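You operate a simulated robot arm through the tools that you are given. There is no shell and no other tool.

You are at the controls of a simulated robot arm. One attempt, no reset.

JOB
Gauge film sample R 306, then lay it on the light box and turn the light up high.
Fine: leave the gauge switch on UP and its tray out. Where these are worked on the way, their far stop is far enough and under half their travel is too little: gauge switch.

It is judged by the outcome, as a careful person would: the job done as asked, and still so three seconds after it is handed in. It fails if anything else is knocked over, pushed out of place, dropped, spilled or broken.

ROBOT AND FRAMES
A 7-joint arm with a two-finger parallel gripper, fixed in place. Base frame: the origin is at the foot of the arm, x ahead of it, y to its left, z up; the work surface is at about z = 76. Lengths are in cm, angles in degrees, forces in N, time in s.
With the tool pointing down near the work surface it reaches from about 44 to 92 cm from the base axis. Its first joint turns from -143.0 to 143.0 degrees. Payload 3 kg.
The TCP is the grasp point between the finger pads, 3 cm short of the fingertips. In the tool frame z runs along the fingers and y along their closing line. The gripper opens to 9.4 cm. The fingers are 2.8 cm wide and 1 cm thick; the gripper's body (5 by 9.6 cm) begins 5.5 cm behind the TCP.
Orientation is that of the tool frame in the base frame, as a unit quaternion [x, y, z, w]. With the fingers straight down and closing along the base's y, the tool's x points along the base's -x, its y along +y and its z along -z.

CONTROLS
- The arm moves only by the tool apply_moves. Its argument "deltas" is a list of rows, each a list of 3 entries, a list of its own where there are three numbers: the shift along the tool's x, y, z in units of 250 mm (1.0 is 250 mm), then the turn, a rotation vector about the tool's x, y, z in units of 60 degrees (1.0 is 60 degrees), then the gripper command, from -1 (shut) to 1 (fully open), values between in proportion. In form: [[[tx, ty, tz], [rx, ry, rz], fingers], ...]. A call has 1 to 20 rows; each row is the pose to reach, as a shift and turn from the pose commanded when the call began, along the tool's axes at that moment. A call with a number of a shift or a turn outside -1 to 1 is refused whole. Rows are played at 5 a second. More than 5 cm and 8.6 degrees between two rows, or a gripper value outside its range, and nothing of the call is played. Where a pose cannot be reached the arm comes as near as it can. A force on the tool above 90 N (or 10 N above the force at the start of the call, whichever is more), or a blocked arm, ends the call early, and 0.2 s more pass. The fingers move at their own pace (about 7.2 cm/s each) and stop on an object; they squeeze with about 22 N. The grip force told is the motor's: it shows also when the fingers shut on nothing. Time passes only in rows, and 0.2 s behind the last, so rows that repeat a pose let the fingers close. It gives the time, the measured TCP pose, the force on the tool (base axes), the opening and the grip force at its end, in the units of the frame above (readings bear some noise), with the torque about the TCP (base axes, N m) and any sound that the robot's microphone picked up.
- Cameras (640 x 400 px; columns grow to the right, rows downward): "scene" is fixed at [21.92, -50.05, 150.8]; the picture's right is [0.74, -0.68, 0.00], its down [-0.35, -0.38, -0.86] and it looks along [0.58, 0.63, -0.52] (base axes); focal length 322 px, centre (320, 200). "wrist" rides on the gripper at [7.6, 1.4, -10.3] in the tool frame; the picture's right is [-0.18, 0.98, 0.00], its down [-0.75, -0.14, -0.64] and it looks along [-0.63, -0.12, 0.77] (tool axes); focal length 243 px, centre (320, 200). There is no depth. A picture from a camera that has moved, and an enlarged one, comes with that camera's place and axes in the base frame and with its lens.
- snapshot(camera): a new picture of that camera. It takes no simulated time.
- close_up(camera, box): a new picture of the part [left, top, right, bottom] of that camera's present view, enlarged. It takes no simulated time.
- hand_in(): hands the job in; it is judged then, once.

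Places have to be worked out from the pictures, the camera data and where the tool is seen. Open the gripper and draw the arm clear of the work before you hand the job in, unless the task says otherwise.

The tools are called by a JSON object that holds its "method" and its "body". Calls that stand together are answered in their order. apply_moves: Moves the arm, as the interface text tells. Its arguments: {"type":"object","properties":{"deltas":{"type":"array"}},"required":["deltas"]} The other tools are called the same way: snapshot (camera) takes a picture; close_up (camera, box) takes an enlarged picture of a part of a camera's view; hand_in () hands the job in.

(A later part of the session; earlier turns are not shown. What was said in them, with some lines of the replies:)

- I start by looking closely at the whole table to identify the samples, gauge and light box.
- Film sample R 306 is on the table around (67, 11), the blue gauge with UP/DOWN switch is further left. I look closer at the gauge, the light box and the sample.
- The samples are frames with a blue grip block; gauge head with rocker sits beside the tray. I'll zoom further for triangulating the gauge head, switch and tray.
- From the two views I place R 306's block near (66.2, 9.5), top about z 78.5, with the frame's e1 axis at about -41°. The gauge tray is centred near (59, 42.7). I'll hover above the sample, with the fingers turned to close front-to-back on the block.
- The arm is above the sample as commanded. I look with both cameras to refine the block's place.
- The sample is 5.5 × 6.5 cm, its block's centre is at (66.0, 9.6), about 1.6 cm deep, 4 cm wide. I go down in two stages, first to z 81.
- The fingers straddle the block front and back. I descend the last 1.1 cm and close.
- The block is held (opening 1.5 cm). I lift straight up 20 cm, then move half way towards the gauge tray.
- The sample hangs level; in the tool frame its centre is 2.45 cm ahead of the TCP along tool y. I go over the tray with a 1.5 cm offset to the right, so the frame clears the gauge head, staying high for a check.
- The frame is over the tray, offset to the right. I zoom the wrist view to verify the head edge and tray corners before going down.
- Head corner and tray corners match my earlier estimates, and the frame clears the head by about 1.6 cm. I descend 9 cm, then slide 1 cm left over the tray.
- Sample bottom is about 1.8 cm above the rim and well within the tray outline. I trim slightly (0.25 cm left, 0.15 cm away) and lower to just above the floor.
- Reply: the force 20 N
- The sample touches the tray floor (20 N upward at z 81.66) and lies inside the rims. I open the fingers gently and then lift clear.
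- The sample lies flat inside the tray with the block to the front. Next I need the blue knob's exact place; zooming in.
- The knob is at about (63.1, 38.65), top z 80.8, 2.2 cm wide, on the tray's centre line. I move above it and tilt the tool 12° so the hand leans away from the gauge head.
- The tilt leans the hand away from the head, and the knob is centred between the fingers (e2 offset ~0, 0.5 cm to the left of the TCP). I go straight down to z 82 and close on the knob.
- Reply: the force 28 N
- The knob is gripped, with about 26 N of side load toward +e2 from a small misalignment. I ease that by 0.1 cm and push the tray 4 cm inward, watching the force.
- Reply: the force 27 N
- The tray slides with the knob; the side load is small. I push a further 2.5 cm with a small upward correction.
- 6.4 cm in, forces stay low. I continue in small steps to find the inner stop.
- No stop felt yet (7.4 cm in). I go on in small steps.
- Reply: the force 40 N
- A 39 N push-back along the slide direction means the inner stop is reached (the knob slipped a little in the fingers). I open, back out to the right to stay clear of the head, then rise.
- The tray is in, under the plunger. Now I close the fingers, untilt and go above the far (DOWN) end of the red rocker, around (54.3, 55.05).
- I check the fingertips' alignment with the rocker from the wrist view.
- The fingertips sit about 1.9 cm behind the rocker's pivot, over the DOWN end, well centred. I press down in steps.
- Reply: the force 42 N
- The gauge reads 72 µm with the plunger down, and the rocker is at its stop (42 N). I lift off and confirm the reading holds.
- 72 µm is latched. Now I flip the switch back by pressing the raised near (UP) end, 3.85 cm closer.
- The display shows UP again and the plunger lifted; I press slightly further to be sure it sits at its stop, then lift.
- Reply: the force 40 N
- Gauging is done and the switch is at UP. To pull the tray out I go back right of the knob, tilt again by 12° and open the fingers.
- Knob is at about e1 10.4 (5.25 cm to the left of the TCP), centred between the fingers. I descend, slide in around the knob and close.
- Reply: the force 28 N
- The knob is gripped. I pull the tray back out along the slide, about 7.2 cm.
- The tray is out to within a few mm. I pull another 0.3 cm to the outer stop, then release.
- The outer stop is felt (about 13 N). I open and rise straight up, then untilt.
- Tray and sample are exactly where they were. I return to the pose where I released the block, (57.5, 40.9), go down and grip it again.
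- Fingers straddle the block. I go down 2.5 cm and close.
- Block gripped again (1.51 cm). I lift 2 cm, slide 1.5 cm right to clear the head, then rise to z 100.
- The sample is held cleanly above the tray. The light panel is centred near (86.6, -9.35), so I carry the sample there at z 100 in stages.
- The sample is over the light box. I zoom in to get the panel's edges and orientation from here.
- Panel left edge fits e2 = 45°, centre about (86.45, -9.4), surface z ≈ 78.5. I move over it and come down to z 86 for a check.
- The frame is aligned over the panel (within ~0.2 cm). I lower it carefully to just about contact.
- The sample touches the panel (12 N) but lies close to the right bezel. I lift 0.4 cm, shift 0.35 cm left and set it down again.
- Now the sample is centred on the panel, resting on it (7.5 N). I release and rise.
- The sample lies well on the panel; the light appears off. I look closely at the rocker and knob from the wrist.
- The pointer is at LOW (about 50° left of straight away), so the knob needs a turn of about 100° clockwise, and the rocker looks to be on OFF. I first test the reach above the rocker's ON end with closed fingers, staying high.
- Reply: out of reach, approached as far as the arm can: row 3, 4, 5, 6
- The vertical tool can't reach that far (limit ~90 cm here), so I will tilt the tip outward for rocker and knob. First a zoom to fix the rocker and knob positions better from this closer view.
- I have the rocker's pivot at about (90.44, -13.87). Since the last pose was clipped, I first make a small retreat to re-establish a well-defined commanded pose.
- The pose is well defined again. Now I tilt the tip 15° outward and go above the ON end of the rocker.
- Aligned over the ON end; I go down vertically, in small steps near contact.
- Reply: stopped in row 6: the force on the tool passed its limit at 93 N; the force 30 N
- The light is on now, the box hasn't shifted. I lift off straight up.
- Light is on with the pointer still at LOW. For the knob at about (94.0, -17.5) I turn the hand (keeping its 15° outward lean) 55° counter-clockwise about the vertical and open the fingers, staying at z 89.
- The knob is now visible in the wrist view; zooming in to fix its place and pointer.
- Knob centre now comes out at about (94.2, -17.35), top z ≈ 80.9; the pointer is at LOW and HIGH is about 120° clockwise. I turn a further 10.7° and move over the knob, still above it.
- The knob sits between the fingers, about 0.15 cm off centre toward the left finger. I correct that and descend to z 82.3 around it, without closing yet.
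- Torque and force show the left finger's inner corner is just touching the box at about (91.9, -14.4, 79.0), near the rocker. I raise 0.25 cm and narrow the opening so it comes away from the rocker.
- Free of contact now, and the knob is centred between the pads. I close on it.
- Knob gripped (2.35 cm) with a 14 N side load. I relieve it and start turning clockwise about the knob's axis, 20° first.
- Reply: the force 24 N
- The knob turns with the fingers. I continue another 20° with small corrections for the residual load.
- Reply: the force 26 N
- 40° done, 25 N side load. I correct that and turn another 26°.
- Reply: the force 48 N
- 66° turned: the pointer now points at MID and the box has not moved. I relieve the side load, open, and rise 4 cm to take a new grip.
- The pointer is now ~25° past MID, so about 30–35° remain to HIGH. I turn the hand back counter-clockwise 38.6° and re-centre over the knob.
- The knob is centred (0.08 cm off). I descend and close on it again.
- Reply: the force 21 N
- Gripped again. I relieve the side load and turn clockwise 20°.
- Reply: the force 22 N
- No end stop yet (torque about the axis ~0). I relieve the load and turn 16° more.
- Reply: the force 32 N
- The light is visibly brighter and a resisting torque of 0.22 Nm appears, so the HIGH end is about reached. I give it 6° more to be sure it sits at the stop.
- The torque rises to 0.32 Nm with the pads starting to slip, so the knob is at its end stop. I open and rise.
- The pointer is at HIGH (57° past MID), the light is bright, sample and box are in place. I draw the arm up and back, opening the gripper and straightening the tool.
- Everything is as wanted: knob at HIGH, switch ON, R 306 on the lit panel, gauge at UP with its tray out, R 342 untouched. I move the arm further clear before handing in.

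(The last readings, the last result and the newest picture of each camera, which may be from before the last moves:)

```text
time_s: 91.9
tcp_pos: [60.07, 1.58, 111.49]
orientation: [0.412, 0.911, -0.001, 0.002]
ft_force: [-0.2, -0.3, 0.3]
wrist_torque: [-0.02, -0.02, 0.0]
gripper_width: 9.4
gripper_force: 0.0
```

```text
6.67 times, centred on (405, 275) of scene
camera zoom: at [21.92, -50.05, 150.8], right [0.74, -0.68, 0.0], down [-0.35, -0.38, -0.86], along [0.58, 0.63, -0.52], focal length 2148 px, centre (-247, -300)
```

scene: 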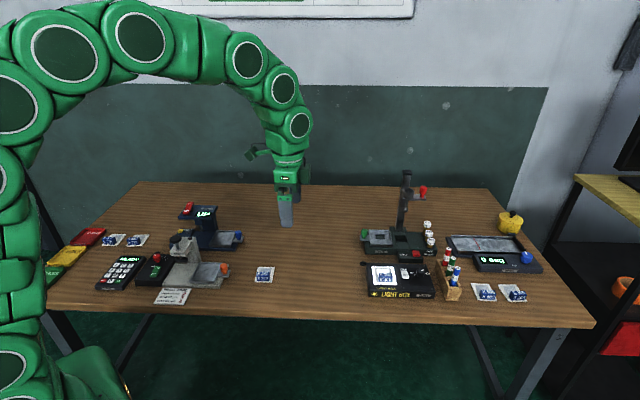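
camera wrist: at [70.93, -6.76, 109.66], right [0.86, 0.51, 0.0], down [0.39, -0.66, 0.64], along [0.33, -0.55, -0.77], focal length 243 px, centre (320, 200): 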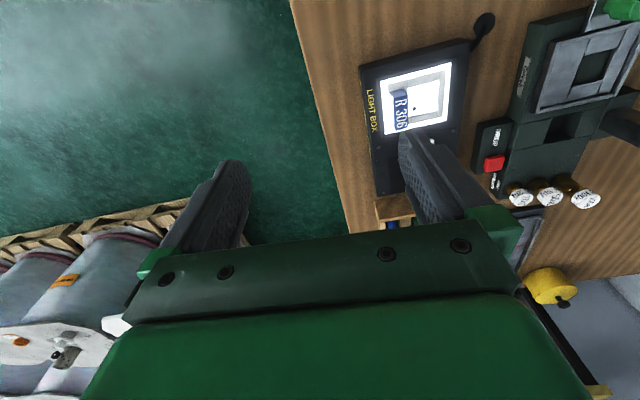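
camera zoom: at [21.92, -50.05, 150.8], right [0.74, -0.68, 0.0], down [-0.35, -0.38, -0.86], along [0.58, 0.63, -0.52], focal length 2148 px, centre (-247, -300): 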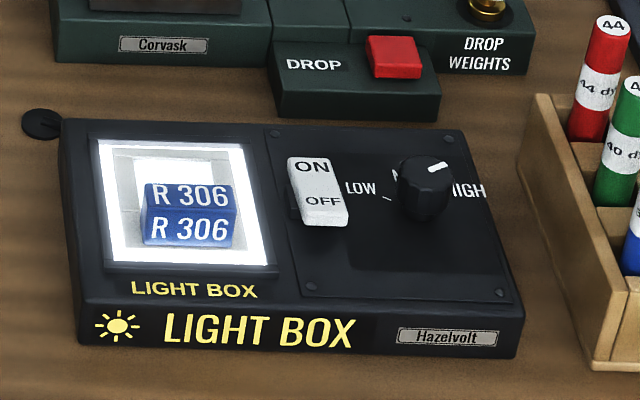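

The arm is clear with its gripper open. The sample lies on the lit panel with the knob at HIGH, and nothing else has been disturbed, so I hand the job in.

{"method": "hand_in", "body": {}}

```text
The job is handed in.
```

I gauged film sample R 306 at 72 µm, laid it on the light box, switched the light on and turned it up to HIGH. The job is handed in; I don't have the verdict yet.

- **Gauge:** I slid the tray in to its stop and pressed the switch down fully. I then set the switch back to UP and pulled the tray out again.
- **Light box:** R 306 lies flat and centred on the lit panel. The knob is at its end stop, with the pointer at HIGH. Pressing the ON switch briefly reached 93 N and the robot stopped itself, but the box did not shift.
- **Everything else:** In the last pictures nothing else on the table was moved, dropped or knocked over. The arm is drawn clear with the gripper open.
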